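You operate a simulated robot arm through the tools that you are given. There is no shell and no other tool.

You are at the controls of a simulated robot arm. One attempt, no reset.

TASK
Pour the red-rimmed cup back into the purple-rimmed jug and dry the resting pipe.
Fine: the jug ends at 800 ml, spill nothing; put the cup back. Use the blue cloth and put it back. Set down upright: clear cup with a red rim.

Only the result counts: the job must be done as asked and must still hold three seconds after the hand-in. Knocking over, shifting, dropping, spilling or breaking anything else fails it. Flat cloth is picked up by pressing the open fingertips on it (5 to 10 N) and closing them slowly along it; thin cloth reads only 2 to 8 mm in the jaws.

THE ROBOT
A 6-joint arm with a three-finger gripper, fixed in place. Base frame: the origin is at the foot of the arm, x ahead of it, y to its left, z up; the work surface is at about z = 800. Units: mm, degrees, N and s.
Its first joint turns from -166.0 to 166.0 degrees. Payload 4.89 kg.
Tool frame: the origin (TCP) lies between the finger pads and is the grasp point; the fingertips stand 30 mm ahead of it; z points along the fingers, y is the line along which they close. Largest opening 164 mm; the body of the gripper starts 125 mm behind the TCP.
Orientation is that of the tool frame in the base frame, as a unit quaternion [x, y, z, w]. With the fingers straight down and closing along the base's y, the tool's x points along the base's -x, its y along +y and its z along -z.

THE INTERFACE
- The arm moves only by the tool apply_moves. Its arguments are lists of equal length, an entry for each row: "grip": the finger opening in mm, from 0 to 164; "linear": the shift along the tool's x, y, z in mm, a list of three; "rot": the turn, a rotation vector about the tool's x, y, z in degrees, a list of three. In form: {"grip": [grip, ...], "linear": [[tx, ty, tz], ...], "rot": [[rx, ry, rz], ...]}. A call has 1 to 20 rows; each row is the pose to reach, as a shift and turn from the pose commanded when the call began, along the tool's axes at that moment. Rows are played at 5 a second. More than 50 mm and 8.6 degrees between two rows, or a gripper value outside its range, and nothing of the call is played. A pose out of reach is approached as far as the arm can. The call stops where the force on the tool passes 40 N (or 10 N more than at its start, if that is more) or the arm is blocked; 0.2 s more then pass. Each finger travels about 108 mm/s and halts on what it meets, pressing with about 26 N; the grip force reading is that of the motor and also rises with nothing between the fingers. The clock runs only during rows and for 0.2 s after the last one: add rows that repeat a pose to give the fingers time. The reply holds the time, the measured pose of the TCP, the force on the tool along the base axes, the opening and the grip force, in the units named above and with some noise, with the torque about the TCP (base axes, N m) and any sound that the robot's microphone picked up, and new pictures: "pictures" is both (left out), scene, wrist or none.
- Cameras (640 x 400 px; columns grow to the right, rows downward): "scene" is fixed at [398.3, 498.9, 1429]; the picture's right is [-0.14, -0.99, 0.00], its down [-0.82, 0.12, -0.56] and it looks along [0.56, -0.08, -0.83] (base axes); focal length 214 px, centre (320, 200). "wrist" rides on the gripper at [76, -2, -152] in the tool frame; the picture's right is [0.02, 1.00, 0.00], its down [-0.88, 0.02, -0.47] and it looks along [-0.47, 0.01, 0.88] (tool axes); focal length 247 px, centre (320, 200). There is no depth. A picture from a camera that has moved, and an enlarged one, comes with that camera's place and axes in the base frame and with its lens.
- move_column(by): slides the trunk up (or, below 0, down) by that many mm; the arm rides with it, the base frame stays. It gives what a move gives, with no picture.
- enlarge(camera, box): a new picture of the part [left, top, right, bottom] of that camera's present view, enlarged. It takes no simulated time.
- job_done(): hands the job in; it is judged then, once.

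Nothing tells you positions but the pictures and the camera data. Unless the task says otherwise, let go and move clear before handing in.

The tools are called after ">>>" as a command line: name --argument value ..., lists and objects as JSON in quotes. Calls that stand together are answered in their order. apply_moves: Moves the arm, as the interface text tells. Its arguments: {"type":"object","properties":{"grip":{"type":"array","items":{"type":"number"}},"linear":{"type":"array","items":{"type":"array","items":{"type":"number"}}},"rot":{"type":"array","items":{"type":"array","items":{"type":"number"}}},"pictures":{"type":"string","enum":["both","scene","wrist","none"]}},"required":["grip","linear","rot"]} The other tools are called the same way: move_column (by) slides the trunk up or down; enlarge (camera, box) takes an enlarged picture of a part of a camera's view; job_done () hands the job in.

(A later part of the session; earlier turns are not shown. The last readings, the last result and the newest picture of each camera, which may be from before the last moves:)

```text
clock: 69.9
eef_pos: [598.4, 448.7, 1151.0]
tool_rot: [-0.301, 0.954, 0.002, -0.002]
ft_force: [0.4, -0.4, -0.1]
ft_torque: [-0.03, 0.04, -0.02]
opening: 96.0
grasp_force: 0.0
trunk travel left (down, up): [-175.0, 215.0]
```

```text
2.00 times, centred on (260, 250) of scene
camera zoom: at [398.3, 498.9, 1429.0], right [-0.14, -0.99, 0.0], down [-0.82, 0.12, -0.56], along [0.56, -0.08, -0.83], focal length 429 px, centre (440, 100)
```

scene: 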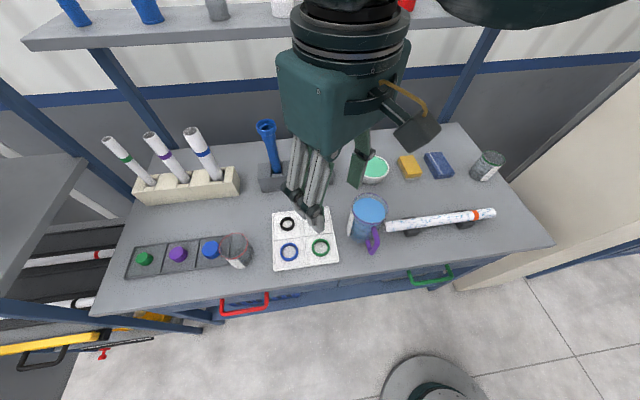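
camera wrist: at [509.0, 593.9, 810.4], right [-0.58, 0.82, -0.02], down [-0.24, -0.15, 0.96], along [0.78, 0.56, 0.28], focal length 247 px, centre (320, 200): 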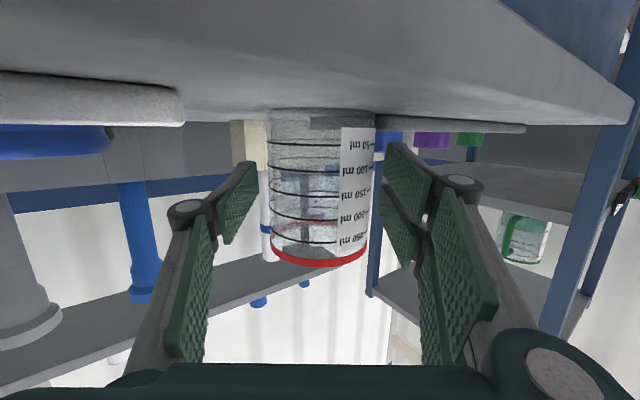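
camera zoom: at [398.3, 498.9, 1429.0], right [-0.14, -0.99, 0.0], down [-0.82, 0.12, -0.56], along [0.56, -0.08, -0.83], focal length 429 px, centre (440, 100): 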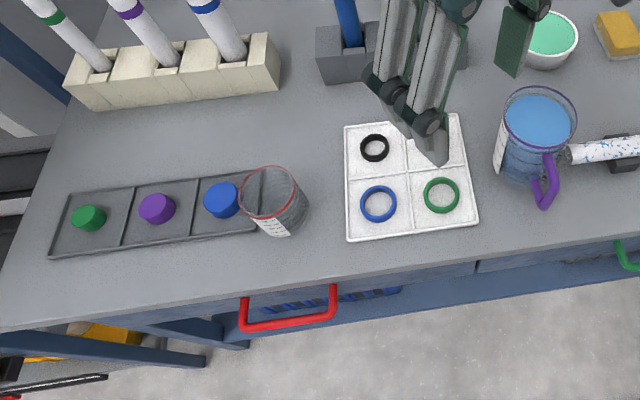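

The cup, tray and rings are all as they should be, and the jug is untouched. I'll go look closely at the blue cloth and the pipe from above.

>>> apply_moves --grip '[96, 96, 96, 96, 96, 96, 96, 96, 96, 96, 96, 96, 96]' --linear '[[7.8, -44.5, 8.3], [15.6, -89, 16.7], [23.4, -133.5, 25], [31.1, -178, 33.3], [38.9, -222.5, 41.7], [46.7, -267.1, 50], [54.5, -311.6, 58.3], [62.3, -356.1, 66.7], [70.1, -400.6, 75], [77.8, -445.1, 83.3], [85.6, -489.6, 91.7], [93.4, -534.1, 100], [93.4, -534.1, 100]]' --rot '[[0, 0, 2.9], [0, 0, 5.8], [0, 0, 8.75], [0, 0, 11.7], [0, 0, 14.6], [0, 0, 17.5], [0, 0, 20.4], [0, 0, 23.3], [0, 0, 26.25], [0, 0, 29.2], [0, 0, 32.1], [0, 0, 35], [0, 0, 35]]' --pictures "both"

>>> enlarge --camera "wrist" --box '[200, 50, 440, 250]'

>>> enlarge --camera "scene" --box '[340, 180, 520, 270]'

```text
clock: 72.7
eef_pos: [828.0, -41.8, 1047.7]
tool_rot: [0.001, 1.0, 0.001, -0.001]
ft_force: [-0.1, -0.6, -0.4]
ft_torque: [0.02, 0.09, 0.01]
opening: 95.8
grasp_force: 0.0
trunk travel left (down, up): [-175.0, 215.0]
camera wrist: at [753.3, -43.8, 1199.6], right [-0.02, 1.0, 0.0], down [0.88, 0.02, 0.47], along [0.47, 0.01, -0.88], focal length 247 px, centre (320, 200)
```

scene: 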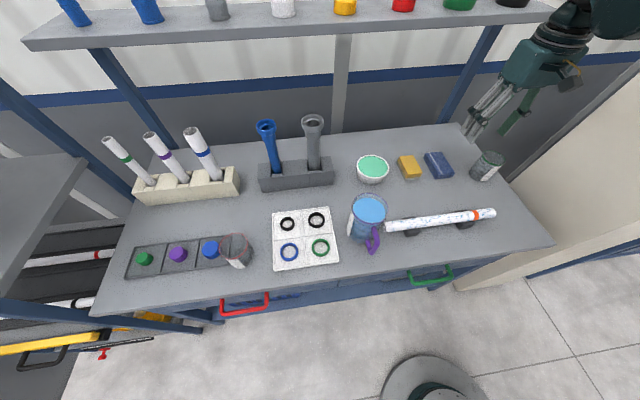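
wrist: 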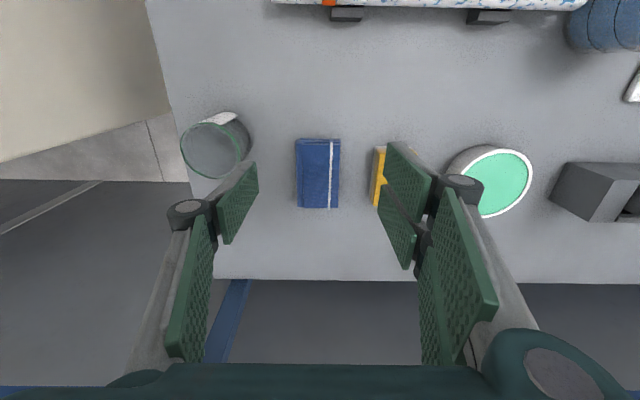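

```text
2.00 times, centred on (320, 150) of wrist
camera zoom: at [753.3, -43.8, 1199.6], right [-0.02, 1.0, 0.0], down [0.88, 0.02, 0.47], along [0.47, 0.01, -0.88], focal length 494 px, centre (320, 300)
```

zoom: 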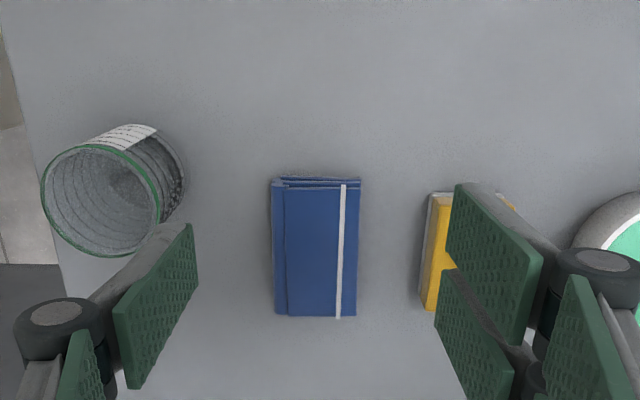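

```text
3.56 times, centred on (430, 225) of scene
camera zoom: at [398.3, 498.9, 1429.0], right [-0.14, -0.99, 0.0], down [-0.82, 0.12, -0.56], along [0.56, -0.08, -0.83], focal length 763 px, centre (-71, 111)
```

zoom: 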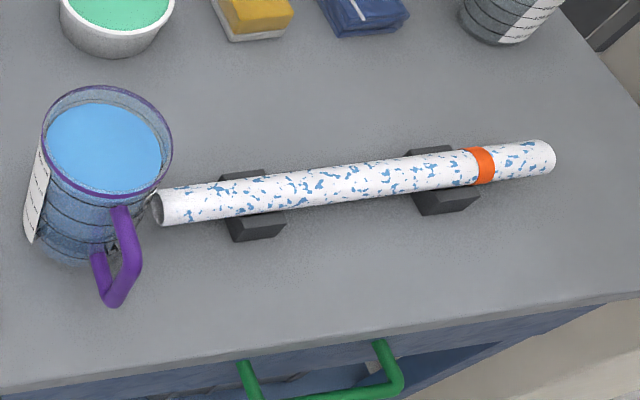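

>>> apply_moves --grip '[96, 96, 96, 96, 96]' --linear '[[-7.5, 0, 30], [-15, 0, 60], [-22, 0, 90], [-30, 0, 120], [-30, 0, 120]]' --rot '[[0, 0, 0], [0, 0, 0], [0, 0, 0], [0, 0, 0], [0, 0, 0]]' --pictures "wrist"

>>> enlarge --camera "wrist" --box '[250, 90, 390, 230]'

>>> enlarge --camera "scene" --box '[410, 140, 470, 190]'

```text
clock: 73.9
eef_pos: [858.1, -42.5, 924.6]
tool_rot: [0.001, 1.0, 0.001, -0.002]
ft_force: [0.5, -0.8, -0.7]
ft_torque: [-0.03, 0.05, 0.03]
opening: 96.0
grasp_force: 0.0
trunk travel left (down, up): [-175.0, 215.0]
camera wrist: at [783.2, -44.6, 1077.9], right [-0.02, 1.0, 0.0], down [0.88, 0.02, 0.47], along [0.47, 0.01, -0.88], focal length 247 px, centre (320, 200)
```

wrist: 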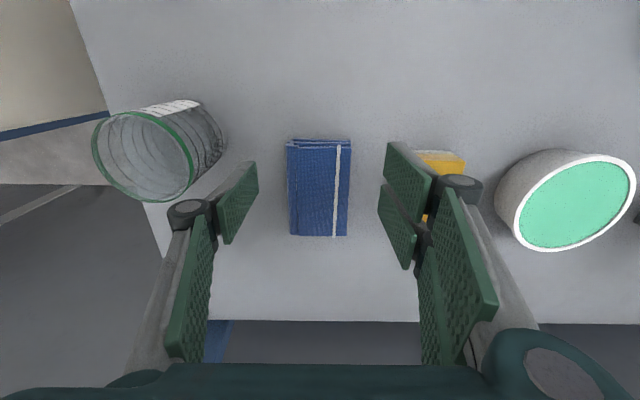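

```text
2.86 times, centred on (320, 160) of wrist
camera zoom: at [783.2, -44.6, 1077.9], right [-0.02, 1.0, 0.0], down [0.88, 0.02, 0.47], along [0.47, 0.01, -0.88], focal length 706 px, centre (320, 314)
```

zoom: 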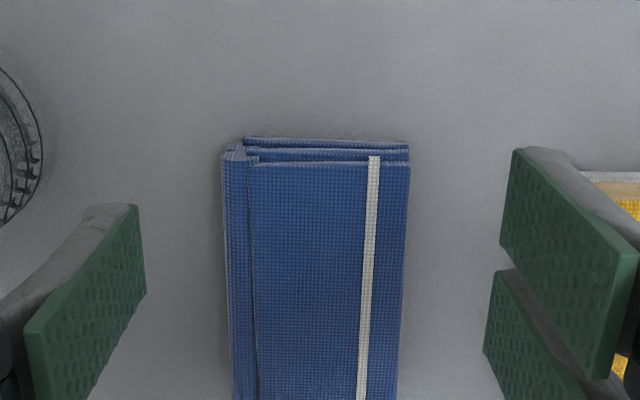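

```text
8.00 times, centred on (440, 165) of scene
camera zoom: at [398.3, 498.9, 1429.0], right [-0.14, -0.99, 0.0], down [-0.82, 0.12, -0.56], along [0.56, -0.08, -0.83], focal length 1716 px, centre (-640, 480)
```

zoom: 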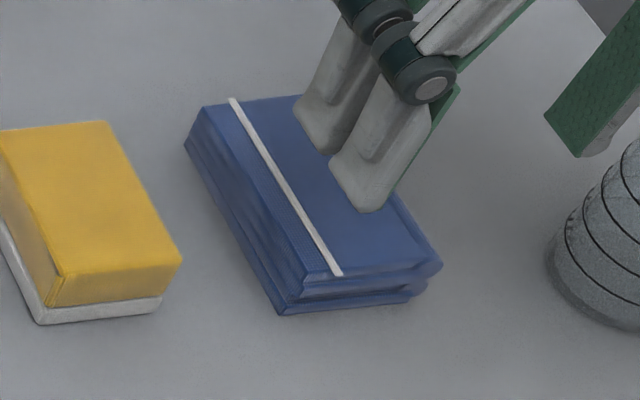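

The blue cloth is a thick folded pad, roughly 113 x 68 mm and 25 mm high, centred near (912, -43). I'll straddle its width with the open fingers, stopping with the tips about 10 mm above the table.

>>> apply_moves --grip '[100, 100, 100, 100, 100, 100, 100, 100, 100, 100]' --linear '[[-26, -0.5, 0], [-52.8, -0.9, 0], [-52.8, -0.9, 20], [-52.8, -0.9, 40], [-52.8, -0.9, 55], [-52.8, -0.9, 66], [-52.8, -0.9, 75], [-52.8, -0.9, 81], [-52.8, -0.9, 85], [-52.8, -0.9, 85]]' --rot '[[0, 0, 0], [0, 0, 0], [0, 0, 0], [0, 0, 0], [0, 0, 0], [0, 0, 0], [0, 0, 0], [0, 0, 0], [0, 0, 0], [0, 0, 0]]' --pictures "both"

>>> enlarge --camera "wrist" --box '[180, 80, 460, 260]'

>>> enlarge --camera "scene" --box '[410, 130, 490, 190]'

```text
clock: 76.1
eef_pos: [910.7, -42.9, 842.0]
tool_rot: [0.001, 1.0, 0.001, -0.001]
ft_force: [0.3, -0.9, -0.9]
ft_torque: [0.0, 0.03, 0.03]
opening: 99.8
grasp_force: 0.1
trunk travel left (down, up): [-175.0, 215.0]
camera wrist: at [835.4, -45.6, 993.9], right [-0.02, 1.0, 0.0], down [0.88, 0.02, 0.47], along [0.47, 0.01, -0.88], focal length 247 px, centre (320, 200)
```

scene: 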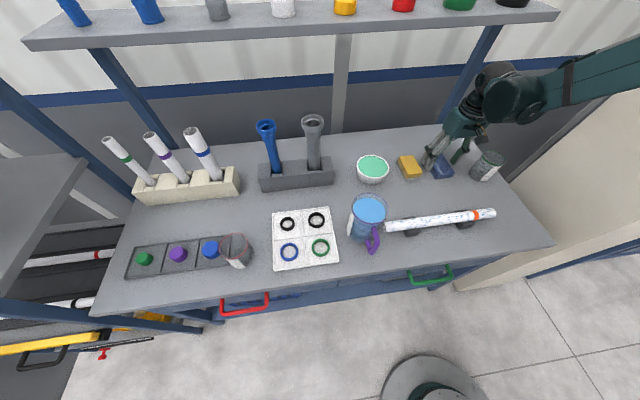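
wrist: 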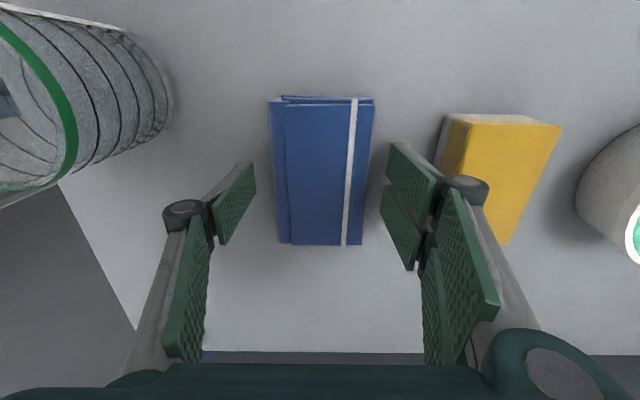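

```text
2.22 times, centred on (320, 170) of wrist
camera zoom: at [835.4, -45.6, 993.9], right [-0.02, 1.0, 0.0], down [0.88, 0.02, 0.47], along [0.47, 0.01, -0.88], focal length 549 px, centre (320, 267)
```

zoom: 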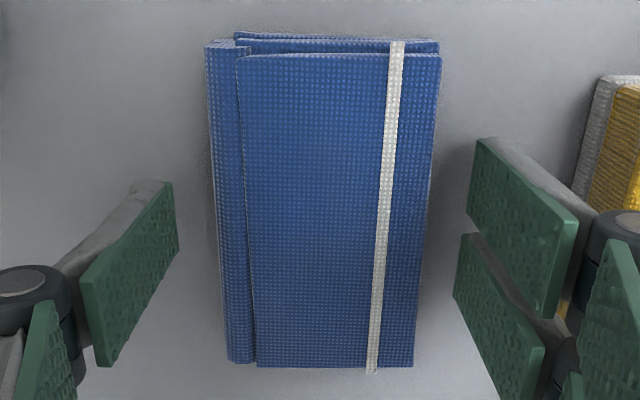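

```text
6.67 times, centred on (450, 160) of scene
camera zoom: at [398.3, 498.9, 1429.0], right [-0.14, -0.99, 0.0], down [-0.82, 0.12, -0.56], along [0.56, -0.08, -0.83], focal length 1430 px, centre (-547, 467)
```

zoom: 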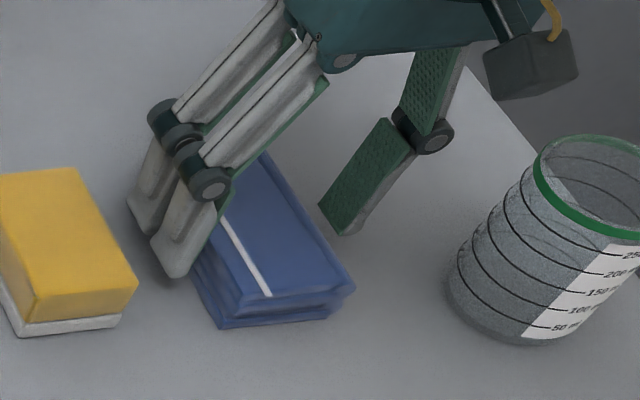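

The fingers straddle the folded cloth evenly. I'll close slowly on its sides.

>>> apply_moves --grip '[92, 84, 78, 74, 71, 68, 65, 62, 59, 56, 53, 50, 50]' --linear '[[0, 0, 0], [0, 0, 0], [0, 0, 0], [0, 0, 0], [0, 0, 0], [0, 0, 0], [0, 0, 0], [0, 0, 0], [0, 0, 0], [0, 0, 0], [0, 0, 0], [0, 0, 0], [0, 0, 0]]' --rot '[[0, 0, 0], [0, 0, 0], [0, 0, 0], [0, 0, 0], [0, 0, 0], [0, 0, 0], [0, 0, 0], [0, 0, 0], [0, 0, 0], [0, 0, 0], [0, 0, 0], [0, 0, 0], [0, 0, 0]]' --pictures "both"

>>> enlarge --camera "wrist" --box '[180, 80, 460, 260]'

>>> enlarge --camera "scene" --box '[410, 130, 490, 190]'

```text
clock: 78.9
eef_pos: [910.4, -42.5, 842.0]
tool_rot: [0.001, 1.0, 0.001, -0.002]
ft_force: [0.4, 0.2, 2.0]
ft_torque: [-0.01, 0.03, -0.02]
opening: 69.1
grasp_force: 25.9
trunk travel left (down, up): [-175.0, 215.0]
camera wrist: at [835.3, -45.6, 994.1], right [-0.02, 1.0, 0.0], down [0.88, 0.02, 0.47], along [0.47, 0.01, -0.88], focal length 247 px, centre (320, 200)
```

scene: 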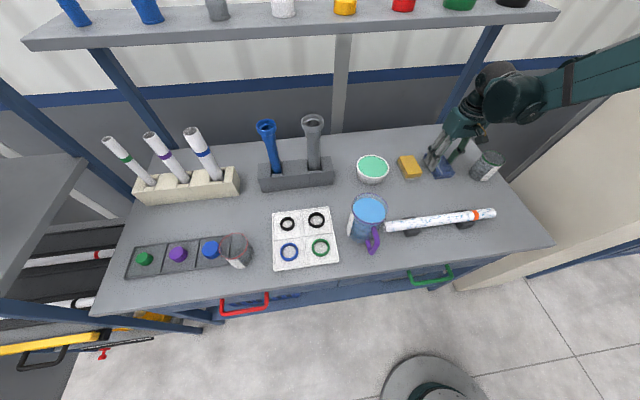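
wrist: 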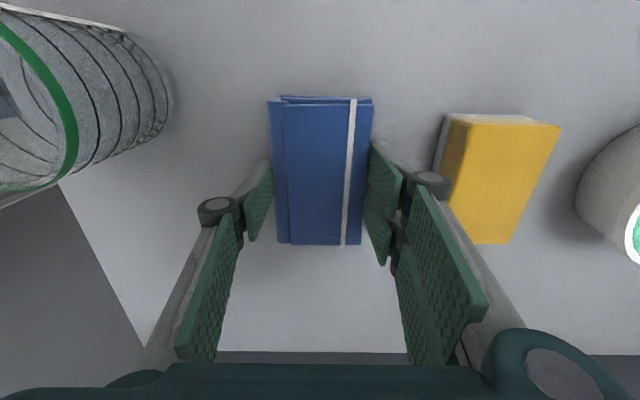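

```text
2.22 times, centred on (320, 170) of wrist
camera zoom: at [835.3, -45.6, 994.1], right [-0.02, 1.0, 0.0], down [0.88, 0.02, 0.47], along [0.47, 0.01, -0.88], focal length 549 px, centre (320, 267)
```

zoom: 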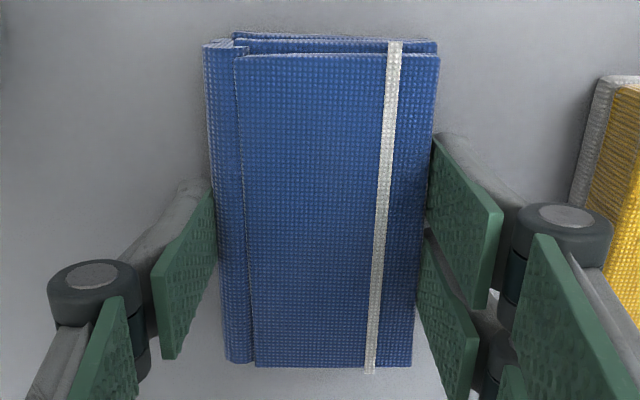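

```text
6.67 times, centred on (450, 160) of scene
camera zoom: at [398.3, 498.9, 1429.0], right [-0.14, -0.99, 0.0], down [-0.82, 0.12, -0.56], along [0.56, -0.08, -0.83], focal length 1430 px, centre (-547, 467)
```

zoom: 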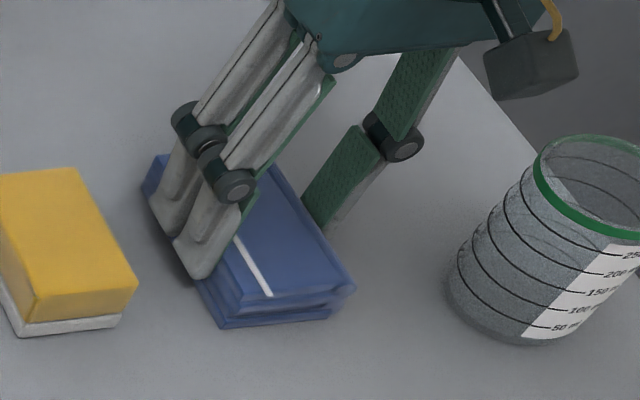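

Gripped as a block at 69 mm. I'll lift it.

>>> apply_moves --grip '[50, 50, 50, 50, 50, 50, 50]' --linear '[[0, 0, -5], [0, 0, -20], [0, 0, -45], [0, 0, -75], [0, 0, -110], [0, 0, -140], [0, 0, -140]]' --rot '[[0, 0, 0], [0, 0, 0], [0, 0, 0], [0, 0, 0], [0, 0, 0], [0, 0, 0], [0, 0, 0]]' --pictures "both"

>>> enlarge --camera "scene" --box '[400, 60, 520, 190]'

```text
clock: 80.5
eef_pos: [907.7, -42.9, 981.5]
tool_rot: [0.0, 1.0, 0.0, -0.001]
ft_force: [0.7, 0.2, -0.5]
ft_torque: [-0.06, -0.01, 0.01]
opening: 69.0
grasp_force: 25.9
trunk travel left (down, up): [-175.0, 215.0]
camera wrist: at [833.1, -45.5, 1133.0], right [-0.02, 1.0, 0.0], down [0.88, 0.02, 0.47], along [0.47, 0.01, -0.88], focal length 247 px, centre (320, 200)
```

scene: 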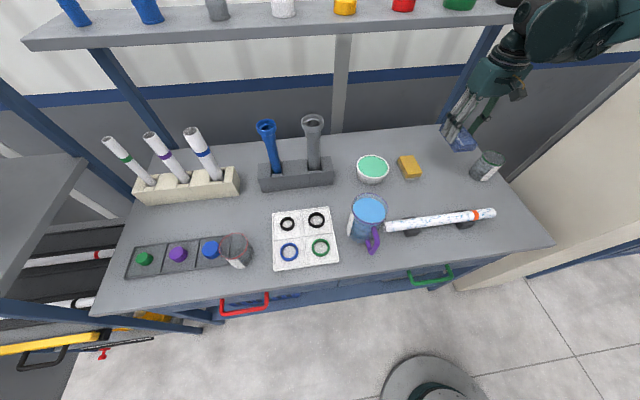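
wrist: 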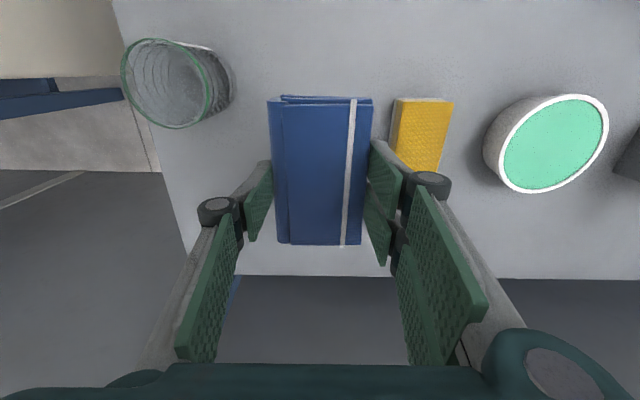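

```text
3.08 times, centred on (460, 125) of scene
camera zoom: at [398.3, 498.9, 1429.0], right [-0.14, -0.99, 0.0], down [-0.82, 0.12, -0.56], along [0.56, -0.08, -0.83], focal length 660 px, centre (-111, 431)
```

zoom: 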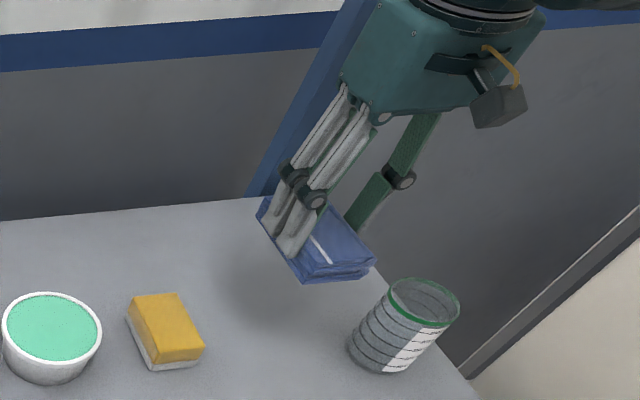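

The cloth is up, with about 12 mm of it below the fingertips. I'll turn the hand 90 degrees so the fingers straddle the pipe, and carry the cloth over it.

>>> apply_moves --grip '[50, 50, 50, 50, 50, 50, 50, 50, 50, 50, 50, 50, 50]' --linear '[[20.7, 10.2, 1.8], [41.3, 20.5, 3.7], [62, 30.8, 5.5], [82.7, 41, 7.3], [103.3, 51.2, 9.2], [124, 61.5, 11], [144.7, 71.8, 12.8], [165.3, 82, 14.7], [186, 92.2, 16.5], [206.7, 102.5, 18.3], [227.3, 112.8, 20.2], [248, 123, 22], [248, 123, 22]]' --rot '[[0, 0, -7.5], [0, 0, -15], [0, 0, -22.5], [0, 0, -30], [0, 0, -37.5], [0, 0, -45], [0, 0, -52.5], [0, 0, -60], [0, 0, -67.5], [0, 0, -75], [0, 0, -82.5], [0, 0, -90], [0, 0, -90]]' --pictures "both"

```text
clock: 83.3
eef_pos: [662.7, 82.7, 959.3]
tool_rot: [0.707, -0.707, -0.001, 0.001]
ft_force: [-0.6, 0.3, -1.1]
ft_torque: [0.03, 0.0, 0.02]
opening: 69.1
grasp_force: 26.2
trunk travel left (down, up): [-175.0, 215.0]
camera wrist: at [665.4, 5.6, 1112.1], right [-1.0, -0.02, 0.0], down [-0.02, 0.88, 0.48], along [-0.01, 0.48, -0.88], focal length 247 px, centre (320, 200)
```

scene: 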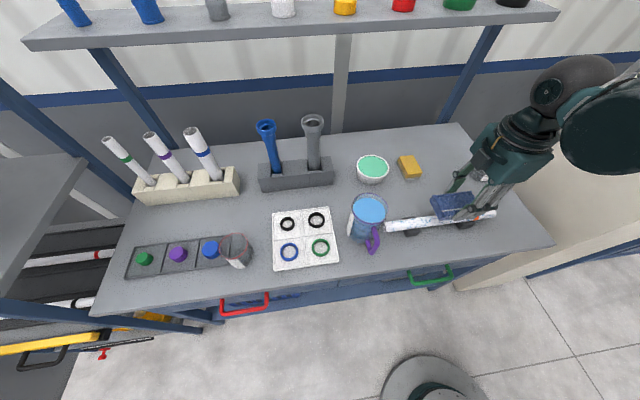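
wrist: 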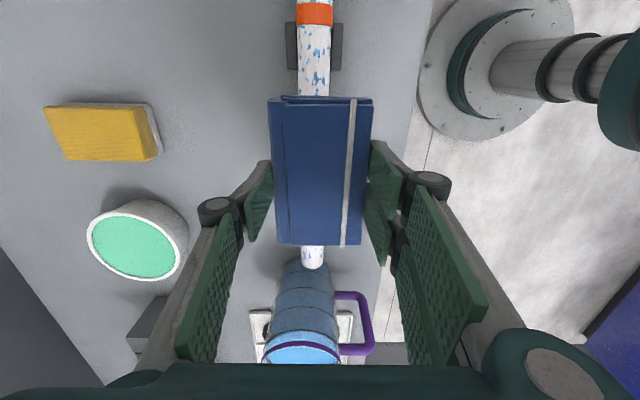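

The fingers now straddle the pipe line and the cloth hangs over it. I'll centre on x of about 668 and come down slowly at mid-pipe to find contact.

>>> apply_moves --grip '[50, 50, 50, 50, 50, 50]' --linear '[[0, -4.6, 10], [0, -4.6, 25], [0, -4.6, 40], [0, -4.6, 50], [0, -4.6, 55], [0, -4.6, 55]]' --rot '[[0, 0, 0], [0, 0, 0], [0, 0, 0], [0, 0, 0], [0, 0, 0], [0, 0, 0]]' --pictures "both"

>>> enlarge --camera "wrist" --box '[220, 0, 420, 280]'

>>> enlarge --camera "scene" --box '[370, 150, 520, 260]'

```text
clock: 84.7
eef_pos: [669.1, 81.0, 906.1]
tool_rot: [-0.707, 0.708, 0.001, 0.0]
ft_force: [0.4, 0.0, 0.4]
ft_torque: [0.0, 0.04, 0.0]
opening: 68.9
grasp_force: 25.8
trunk travel left (down, up): [-175.0, 215.0]
camera wrist: at [671.9, 4.2, 1058.7], right [-1.0, -0.02, 0.0], down [-0.02, 0.88, 0.48], along [-0.01, 0.48, -0.88], focal length 247 px, centre (320, 200)
```

scene: 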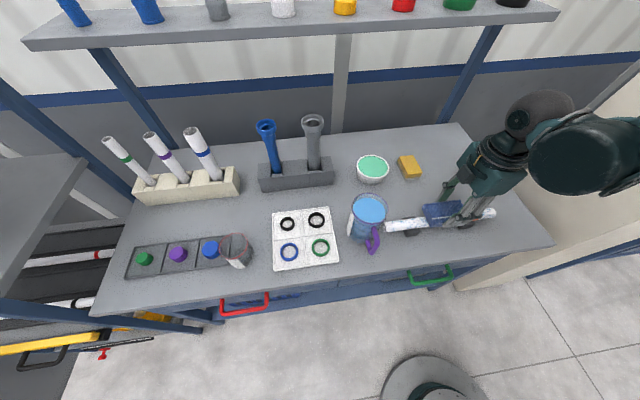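
wrist: 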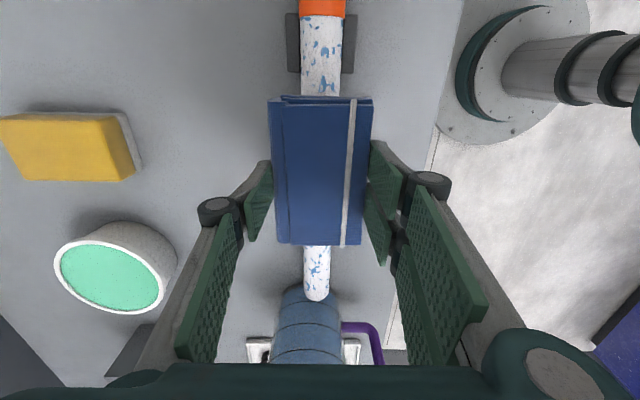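

```text
1.43 times, centred on (320, 140) of wrist
camera zoom: at [671.9, 4.2, 1058.7], right [-1.0, -0.02, 0.0], down [-0.02, 0.88, 0.48], along [-0.01, 0.48, -0.88], focal length 353 px, centre (320, 286)
```

zoom: 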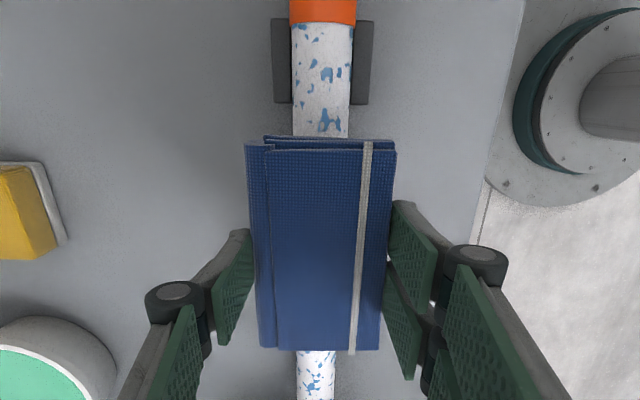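

```text
3.64 times, centred on (445, 205) of scene
camera zoom: at [398.3, 498.9, 1429.0], right [-0.14, -0.99, 0.0], down [-0.82, 0.12, -0.56], along [0.56, -0.08, -0.83], focal length 780 px, centre (-134, 182)
```

zoom: 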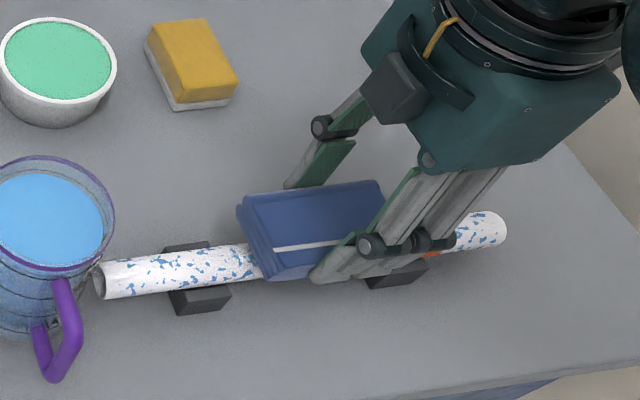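

>>> apply_moves --grip '[50, 50, 50, 50, 50]' --linear '[[0, 0, 2], [0, 0, 3.5], [0, 0, 4.5], [0, 0, 5.5], [0, 0, 5.5]]' --rot '[[0, 0, 0], [0, 0, 0], [0, 0, 0], [0, 0, 0], [0, 0, 0]]' --pictures "none"

```text
clock: 85.9
eef_pos: [668.9, 80.7, 901.6]
tool_rot: [-0.706, 0.708, 0.002, -0.001]
ft_force: [-0.3, 0.3, -0.7]
ft_torque: [0.02, 0.0, 0.01]
opening: 69.1
grasp_force: 25.8
trunk travel left (down, up): [-175.0, 215.0]
```

>>> apply_moves --grip '[50, 50, 50, 50, 50]' --linear '[[0, 0, 1], [0, 0, 2], [0, 0, 2.5], [0, 0, 3], [0, 0, 3]]' --rot '[[0, 0, 0], [0, 0, 0], [0, 0, 0], [0, 0, 0], [0, 0, 0]]' --pictures "none"

```text
clock: 87.1
eef_pos: [667.4, 82.3, 896.9]
tool_rot: [-0.707, 0.707, 0.001, -0.002]
ft_force: [-0.3, 0.2, 0.0]
ft_torque: [-0.01, 0.03, -0.01]
opening: 69.2
grasp_force: 26.4
trunk travel left (down, up): [-175.0, 215.0]
```

>>> apply_moves --grip '[50, 50, 50, 50]' --linear '[[0, 0, 0.7], [0, 0, 1.4], [0, 0, 2], [0, 0, 2]]' --rot '[[0, 0, 0], [0, 0, 0], [0, 0, 0], [0, 0, 0]]' --pictures "none"

```text
clock: 88.1
eef_pos: [668.3, 82.1, 894.7]
tool_rot: [-0.706, 0.708, 0.002, 0.0]
ft_force: [0.9, 0.7, -0.8]
ft_torque: [-0.01, -0.05, -0.02]
opening: 69.4
grasp_force: 26.3
trunk travel left (down, up): [-175.0, 215.0]
```

>>> apply_moves --grip '[50, 50, 50, 50]' --linear '[[0, 0, 0.7], [0, 0, 1.4], [0, 0, 2], [0, 0, 2]]' --rot '[[0, 0, 0], [0, 0, 0], [0, 0, 0], [0, 0, 0]]' --pictures "both"

>>> enlarge --camera "scene" --box '[370, 150, 520, 260]'

```text
clock: 89.1
eef_pos: [668.8, 82.5, 893.0]
tool_rot: [-0.706, 0.708, 0.002, -0.001]
ft_force: [0.2, -0.3, -1.1]
ft_torque: [0.02, 0.02, -0.03]
opening: 69.3
grasp_force: 26.4
trunk travel left (down, up): [-175.0, 215.0]
camera wrist: at [671.5, 4.2, 1044.9], right [-1.0, -0.02, 0.0], down [-0.02, 0.88, 0.48], along [-0.01, 0.48, -0.88], focal length 247 px, centre (320, 200)
```

scene: 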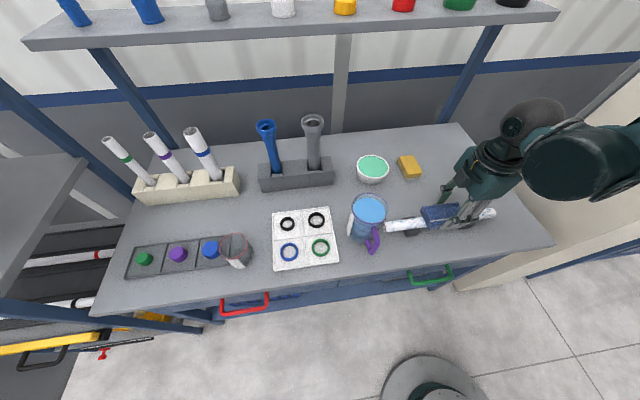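
wrist: 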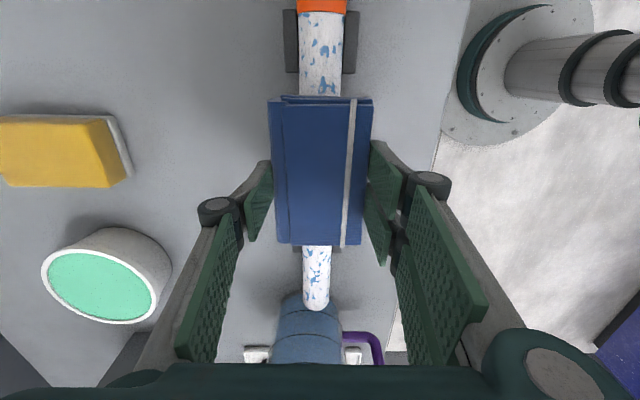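

```text
3.64 times, centred on (445, 205) of scene
camera zoom: at [398.3, 498.9, 1429.0], right [-0.14, -0.99, 0.0], down [-0.82, 0.12, -0.56], along [0.56, -0.08, -0.83], focal length 780 px, centre (-134, 182)
```

zoom: 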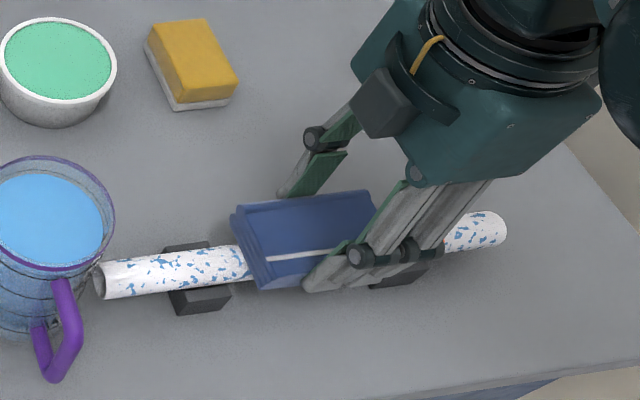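

>>> apply_moves --grip '[50, 50, 50, 50]' --linear '[[0, 0, 0.7], [0, 0, 1.4], [0, 0, 2], [0, 0, 2]]' --rot '[[0, 0, 0], [0, 0, 0], [0, 0, 0], [0, 0, 0]]' --pictures "none"

```text
clock: 90.1
eef_pos: [667.9, 82.3, 891.5]
tool_rot: [-0.707, 0.708, 0.001, 0.0]
ft_force: [3.3, -2.3, 22.3]
ft_torque: [-0.47, -0.2, 0.03]
opening: 68.7
grasp_force: 26.0
trunk travel left (down, up): [-175.0, 215.0]
```

Contact found at TCP z of about 892, a bit firm. I'll back off slightly to a light press.

>>> apply_moves --grip '[50, 50]' --linear '[[0, 0, -0.6], [0, 0, -0.6]]' --rot '[[0, 0, 0], [0, 0, 0]]' --pictures "none"

```text
clock: 90.7
eef_pos: [667.7, 82.5, 891.8]
tool_rot: [-0.707, 0.707, 0.002, -0.001]
ft_force: [2.9, -1.1, 8.1]
ft_torque: [-0.12, -0.18, 0.0]
opening: 69.2
grasp_force: 26.1
trunk travel left (down, up): [-175.0, 215.0]
```

>>> apply_moves --grip '[50, 50, 50, 50, 50]' --linear '[[-10, 0, 0], [-20, 0, 0], [-30, 0, 0], [-40, 0, 0], [-40, 0, 0]]' --rot '[[0, 0, 0], [0, 0, 0], [0, 0, 0], [0, 0, 0], [0, 0, 0]]' --pictures "both"

>>> enlarge --camera "scene" --box '[370, 150, 520, 260]'

>>> enlarge --camera "wrist" --box '[220, 0, 420, 280]'

```text
clock: 91.9
eef_pos: [668.0, 122.1, 892.3]
tool_rot: [0.707, -0.707, -0.002, 0.0]
ft_force: [-0.5, -0.3, -1.4]
ft_torque: [0.0, -0.01, -0.03]
opening: 69.3
grasp_force: 25.7
trunk travel left (down, up): [-175.0, 215.0]
camera wrist: at [670.6, 43.9, 1044.5], right [-1.0, -0.02, 0.0], down [-0.02, 0.88, 0.48], along [-0.01, 0.48, -0.88], focal length 247 px, centre (320, 200)
```

scene: 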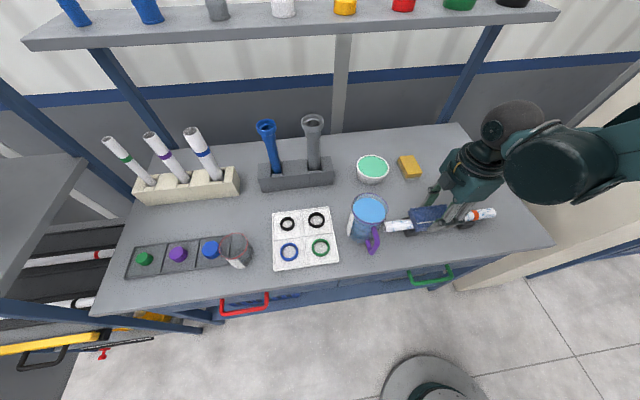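
wrist: 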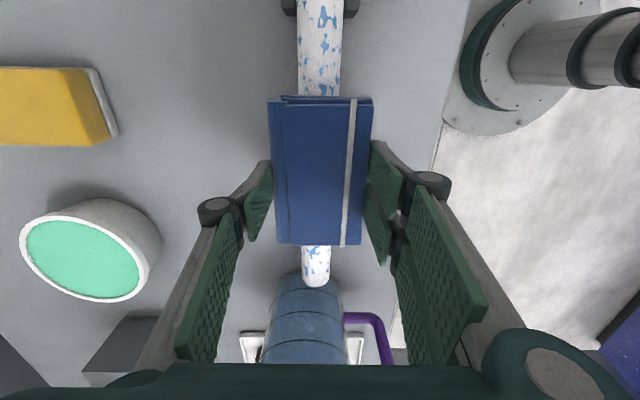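

```text
3.64 times, centred on (445, 205) of scene
camera zoom: at [398.3, 498.9, 1429.0], right [-0.14, -0.99, 0.0], down [-0.82, 0.12, -0.56], along [0.56, -0.08, -0.83], focal length 780 px, centre (-134, 182)
```

zoom: 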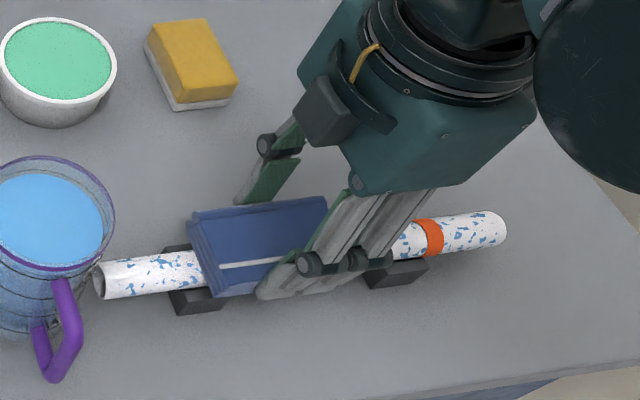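

```text
1.43 times, centred on (320, 140) of wrist
camera zoom: at [670.6, 43.9, 1044.5], right [-1.0, -0.02, 0.0], down [-0.02, 0.88, 0.48], along [-0.01, 0.48, -0.88], focal length 353 px, centre (320, 286)
```

zoom: 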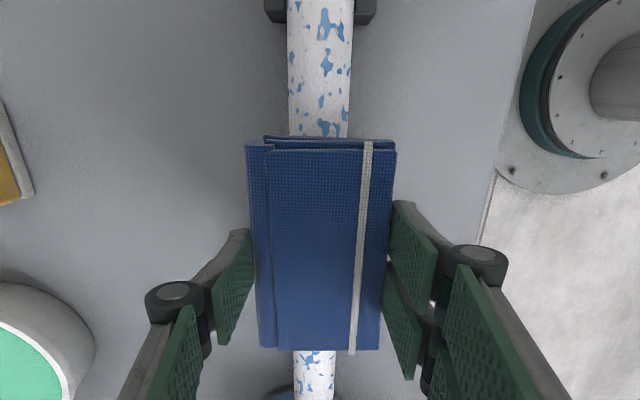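

>>> apply_moves --grip '[50, 50, 50]' --linear '[[0, 0, 0.4], [0, 0, 0.8], [0, 0, 0.8]]' --rot '[[0, 0, 0], [0, 0, 0], [0, 0, 0]]' --pictures "none"

```text
clock: 92.7
eef_pos: [668.5, 122.2, 891.5]
tool_rot: [-0.706, 0.708, 0.003, 0.0]
ft_force: [-1.5, -0.1, 5.1]
ft_torque: [0.02, 0.03, 0.02]
opening: 69.1
grasp_force: 26.0
trunk travel left (down, up): [-175.0, 215.0]
```

>>> apply_moves --grip '[50, 50, 50, 50, 50]' --linear '[[10, 0, 0], [20, 0, 0], [30, 0, 0], [40, 0, 0], [40, 0, 0]]' --rot '[[0, 0, 0], [0, 0, 0], [0, 0, 0], [0, 0, 0], [0, 0, 0]]' --pictures "both"

>>> enlarge --camera "scene" --box '[370, 150, 520, 260]'

>>> enlarge --camera "wrist" --box '[220, 0, 420, 300]'

```text
clock: 93.9
eef_pos: [667.8, 81.1, 891.9]
tool_rot: [-0.707, 0.708, 0.002, -0.001]
ft_force: [0.3, 1.1, 4.3]
ft_torque: [0.07, -0.04, -0.01]
opening: 68.8
grasp_force: 26.3
trunk travel left (down, up): [-175.0, 215.0]
camera wrist: at [670.7, 4.0, 1044.0], right [-1.0, -0.02, 0.0], down [-0.02, 0.88, 0.48], along [-0.01, 0.47, -0.88], focal length 247 px, centre (320, 200)
```

scene: 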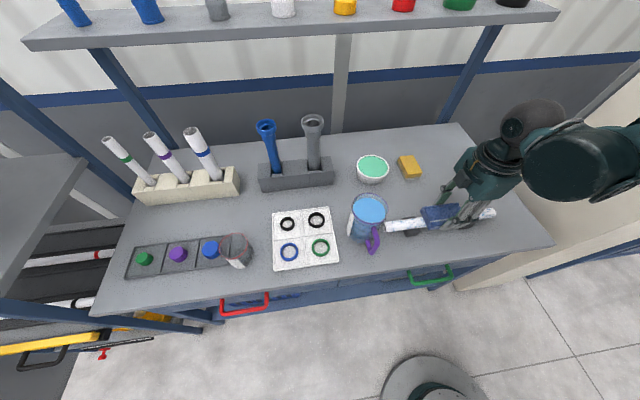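
wrist: 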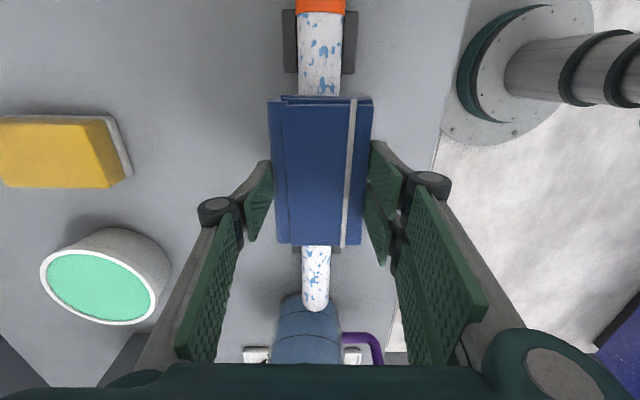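

```text
3.64 times, centred on (445, 205) of scene
camera zoom: at [398.3, 498.9, 1429.0], right [-0.14, -0.99, 0.0], down [-0.82, 0.12, -0.56], along [0.56, -0.08, -0.83], focal length 780 px, centre (-134, 182)
```

zoom: 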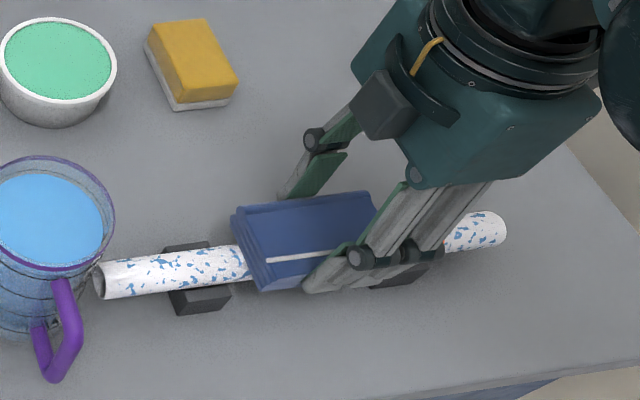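

```text
1.33 times, centred on (320, 150) of wrist
camera zoom: at [670.7, 4.0, 1044.0], right [-1.0, -0.02, 0.0], down [-0.02, 0.88, 0.48], along [-0.01, 0.47, -0.88], focal length 329 px, centre (320, 267)
```

zoom: 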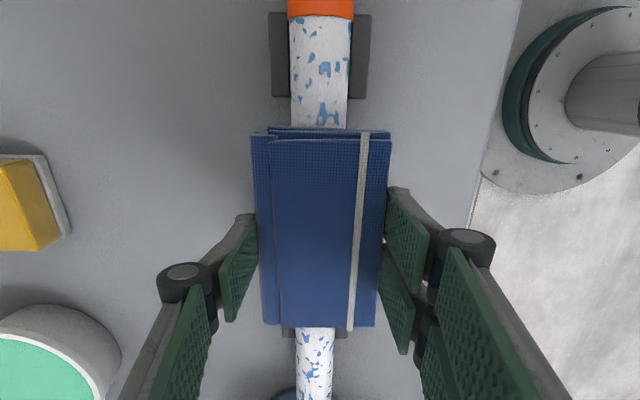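

>>> enlarge --camera "scene" --box '[380, 200, 450, 245]'

>>> enlarge --camera "wrist" --box '[280, 230, 360, 320]'

```text
8.89 times, centred on (415, 222) of scene
camera zoom: at [398.3, 498.9, 1429.0], right [-0.14, -0.99, 0.0], down [-0.82, 0.12, -0.56], along [0.56, -0.08, -0.83], focal length 1906 px, centre (-524, 0)
```

zoom: 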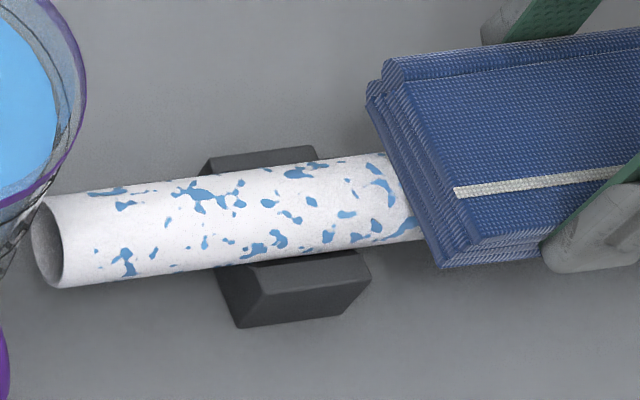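

```text
4.44 times, centred on (320, 275) of wrist
camera zoom: at [670.7, 4.0, 1044.0], right [-1.0, -0.02, 0.0], down [-0.02, 0.88, 0.48], along [-0.01, 0.47, -0.88], focal length 1098 px, centre (320, -133)
```

zoom: 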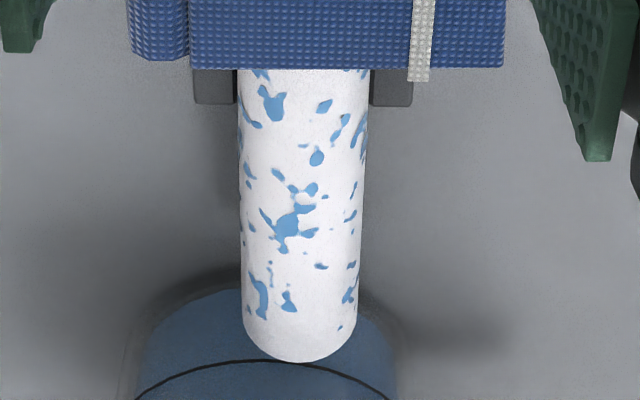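

>>> apply_moves --grip '[50, 50, 50, 50, 50, 50, 50, 50, 50, 50]' --linear '[[0, 0, 0.3], [5, 0, 0.3], [10, 0, 0.3], [15, 0, 0.3], [20, 0, 0.3], [25, 0, 0.3], [30, 0, 0.3], [35, 0, 0.3], [40, 0, 0.3], [40, 0, 0.3]]' --rot '[[0, 0, 0], [0, 0, 0], [0, 0, 0], [0, 0, 0], [0, 0, 0], [0, 0, 0], [0, 0, 0], [0, 0, 0], [0, 0, 0], [0, 0, 0]]' --pictures "both"

>>> enlarge --camera "scene" --box '[380, 200, 450, 245]'

>>> enlarge --camera "wrist" --box '[270, 0, 370, 100]'

```text
clock: 96.1
eef_pos: [668.4, 42.0, 890.9]
tool_rot: [-0.707, 0.707, 0.002, 0.0]
ft_force: [-0.8, 8.0, 24.7]
ft_torque: [0.32, 0.01, 0.02]
opening: 69.3
grasp_force: 25.6
trunk travel left (down, up): [-175.0, 215.0]
camera wrist: at [670.8, -34.6, 1043.0], right [-1.0, -0.02, 0.0], down [-0.02, 0.88, 0.47], along [-0.01, 0.47, -0.88], focal length 247 px, centre (320, 200)
```

scene: 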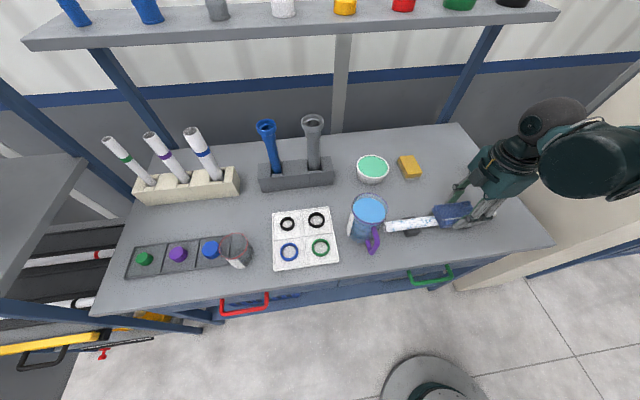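
wrist: 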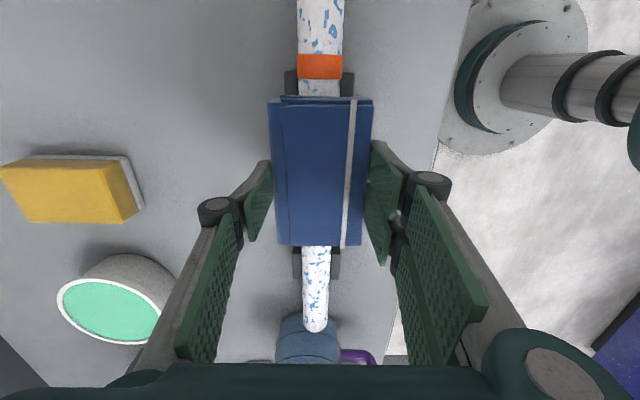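

```text
8.89 times, centred on (415, 222) of scene
camera zoom: at [398.3, 498.9, 1429.0], right [-0.14, -0.99, 0.0], down [-0.82, 0.12, -0.56], along [0.56, -0.08, -0.83], focal length 1906 px, centre (-524, 0)
```

zoom: 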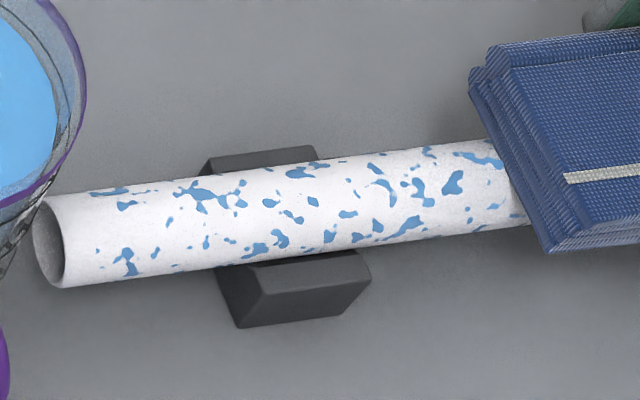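

```text
4.00 times, centred on (320, 50) of wrist
camera zoom: at [670.8, -34.6, 1043.0], right [-1.0, -0.02, 0.0], down [-0.02, 0.88, 0.47], along [-0.01, 0.47, -0.88], focal length 988 px, centre (320, 800)
```

zoom: 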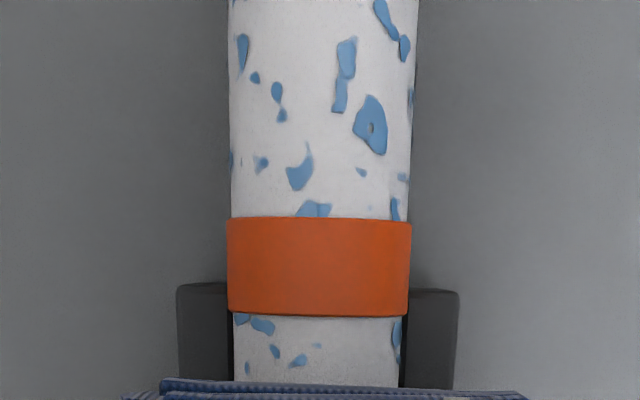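

>>> apply_moves --grip '[50, 50, 50, 50, 50, 50]' --linear '[[0, 0, -10], [0, 0, -40], [40, 0, -60], [80, 0, -70], [110, 0, -70], [110, 0, -70]]' --rot '[[0, 0, 0], [0, 0, 0], [0, 0, 0], [0, 0, 0], [0, 0, 0], [0, 0, 0]]' --pictures "both"

>>> enlarge --camera "scene" --box '[380, 190, 480, 250]'

>>> enlarge --camera "wrist" --box '[230, 200, 410, 380]'

```text
clock: 97.5
eef_pos: [670.3, -69.4, 961.0]
tool_rot: [0.707, -0.707, -0.002, 0.001]
ft_force: [-0.5, -0.8, -0.5]
ft_torque: [0.0, 0.01, -0.01]
opening: 69.1
grasp_force: 25.6
trunk travel left (down, up): [-175.0, 215.0]
camera wrist: at [673.4, -146.8, 1112.9], right [-1.0, -0.02, 0.0], down [-0.02, 0.88, 0.48], along [-0.01, 0.47, -0.88], focal length 247 px, centre (320, 200)
```

scene: 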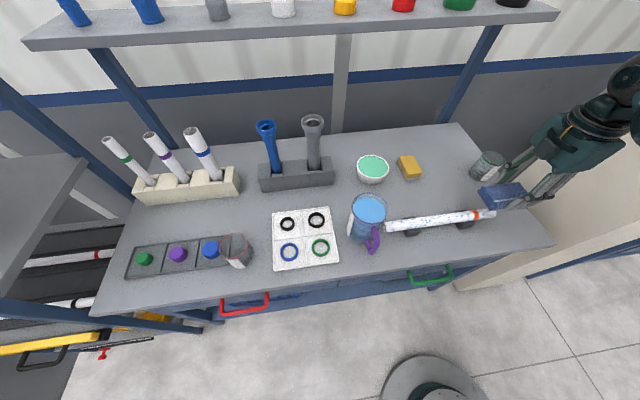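
wrist: 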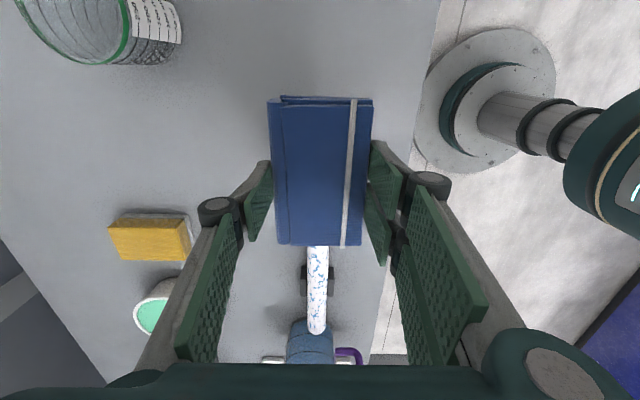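

```text
6.40 times, centred on (430, 220) of scene
camera zoom: at [398.3, 498.9, 1429.0], right [-0.14, -0.99, 0.0], down [-0.82, 0.12, -0.56], along [0.56, -0.08, -0.83], focal length 1373 px, centre (-384, 72)
```

zoom: 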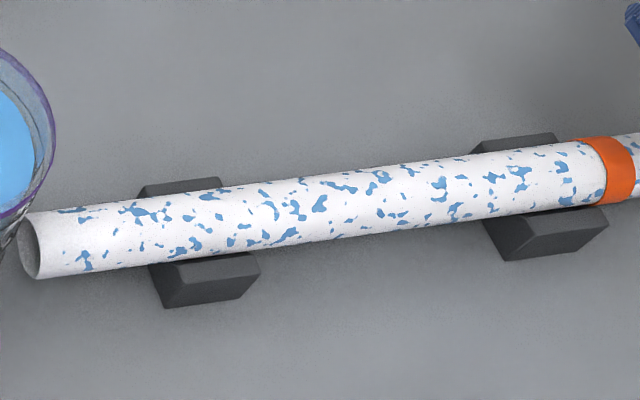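

```text
2.22 times, centred on (320, 290) of wrist
camera zoom: at [673.4, -146.8, 1112.9], right [-1.0, -0.02, 0.0], down [-0.02, 0.88, 0.48], along [-0.01, 0.47, -0.88], focal length 549 px, centre (320, 0)
```

zoom: 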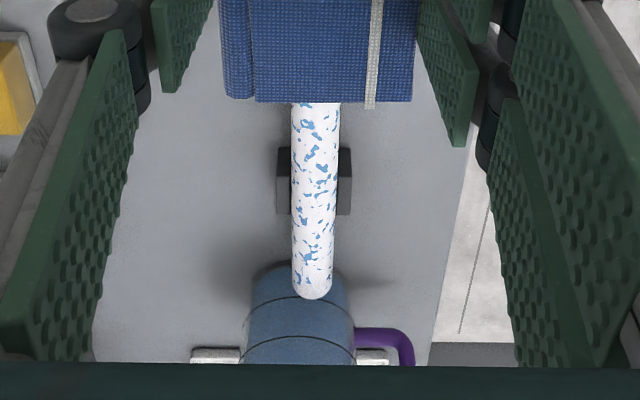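

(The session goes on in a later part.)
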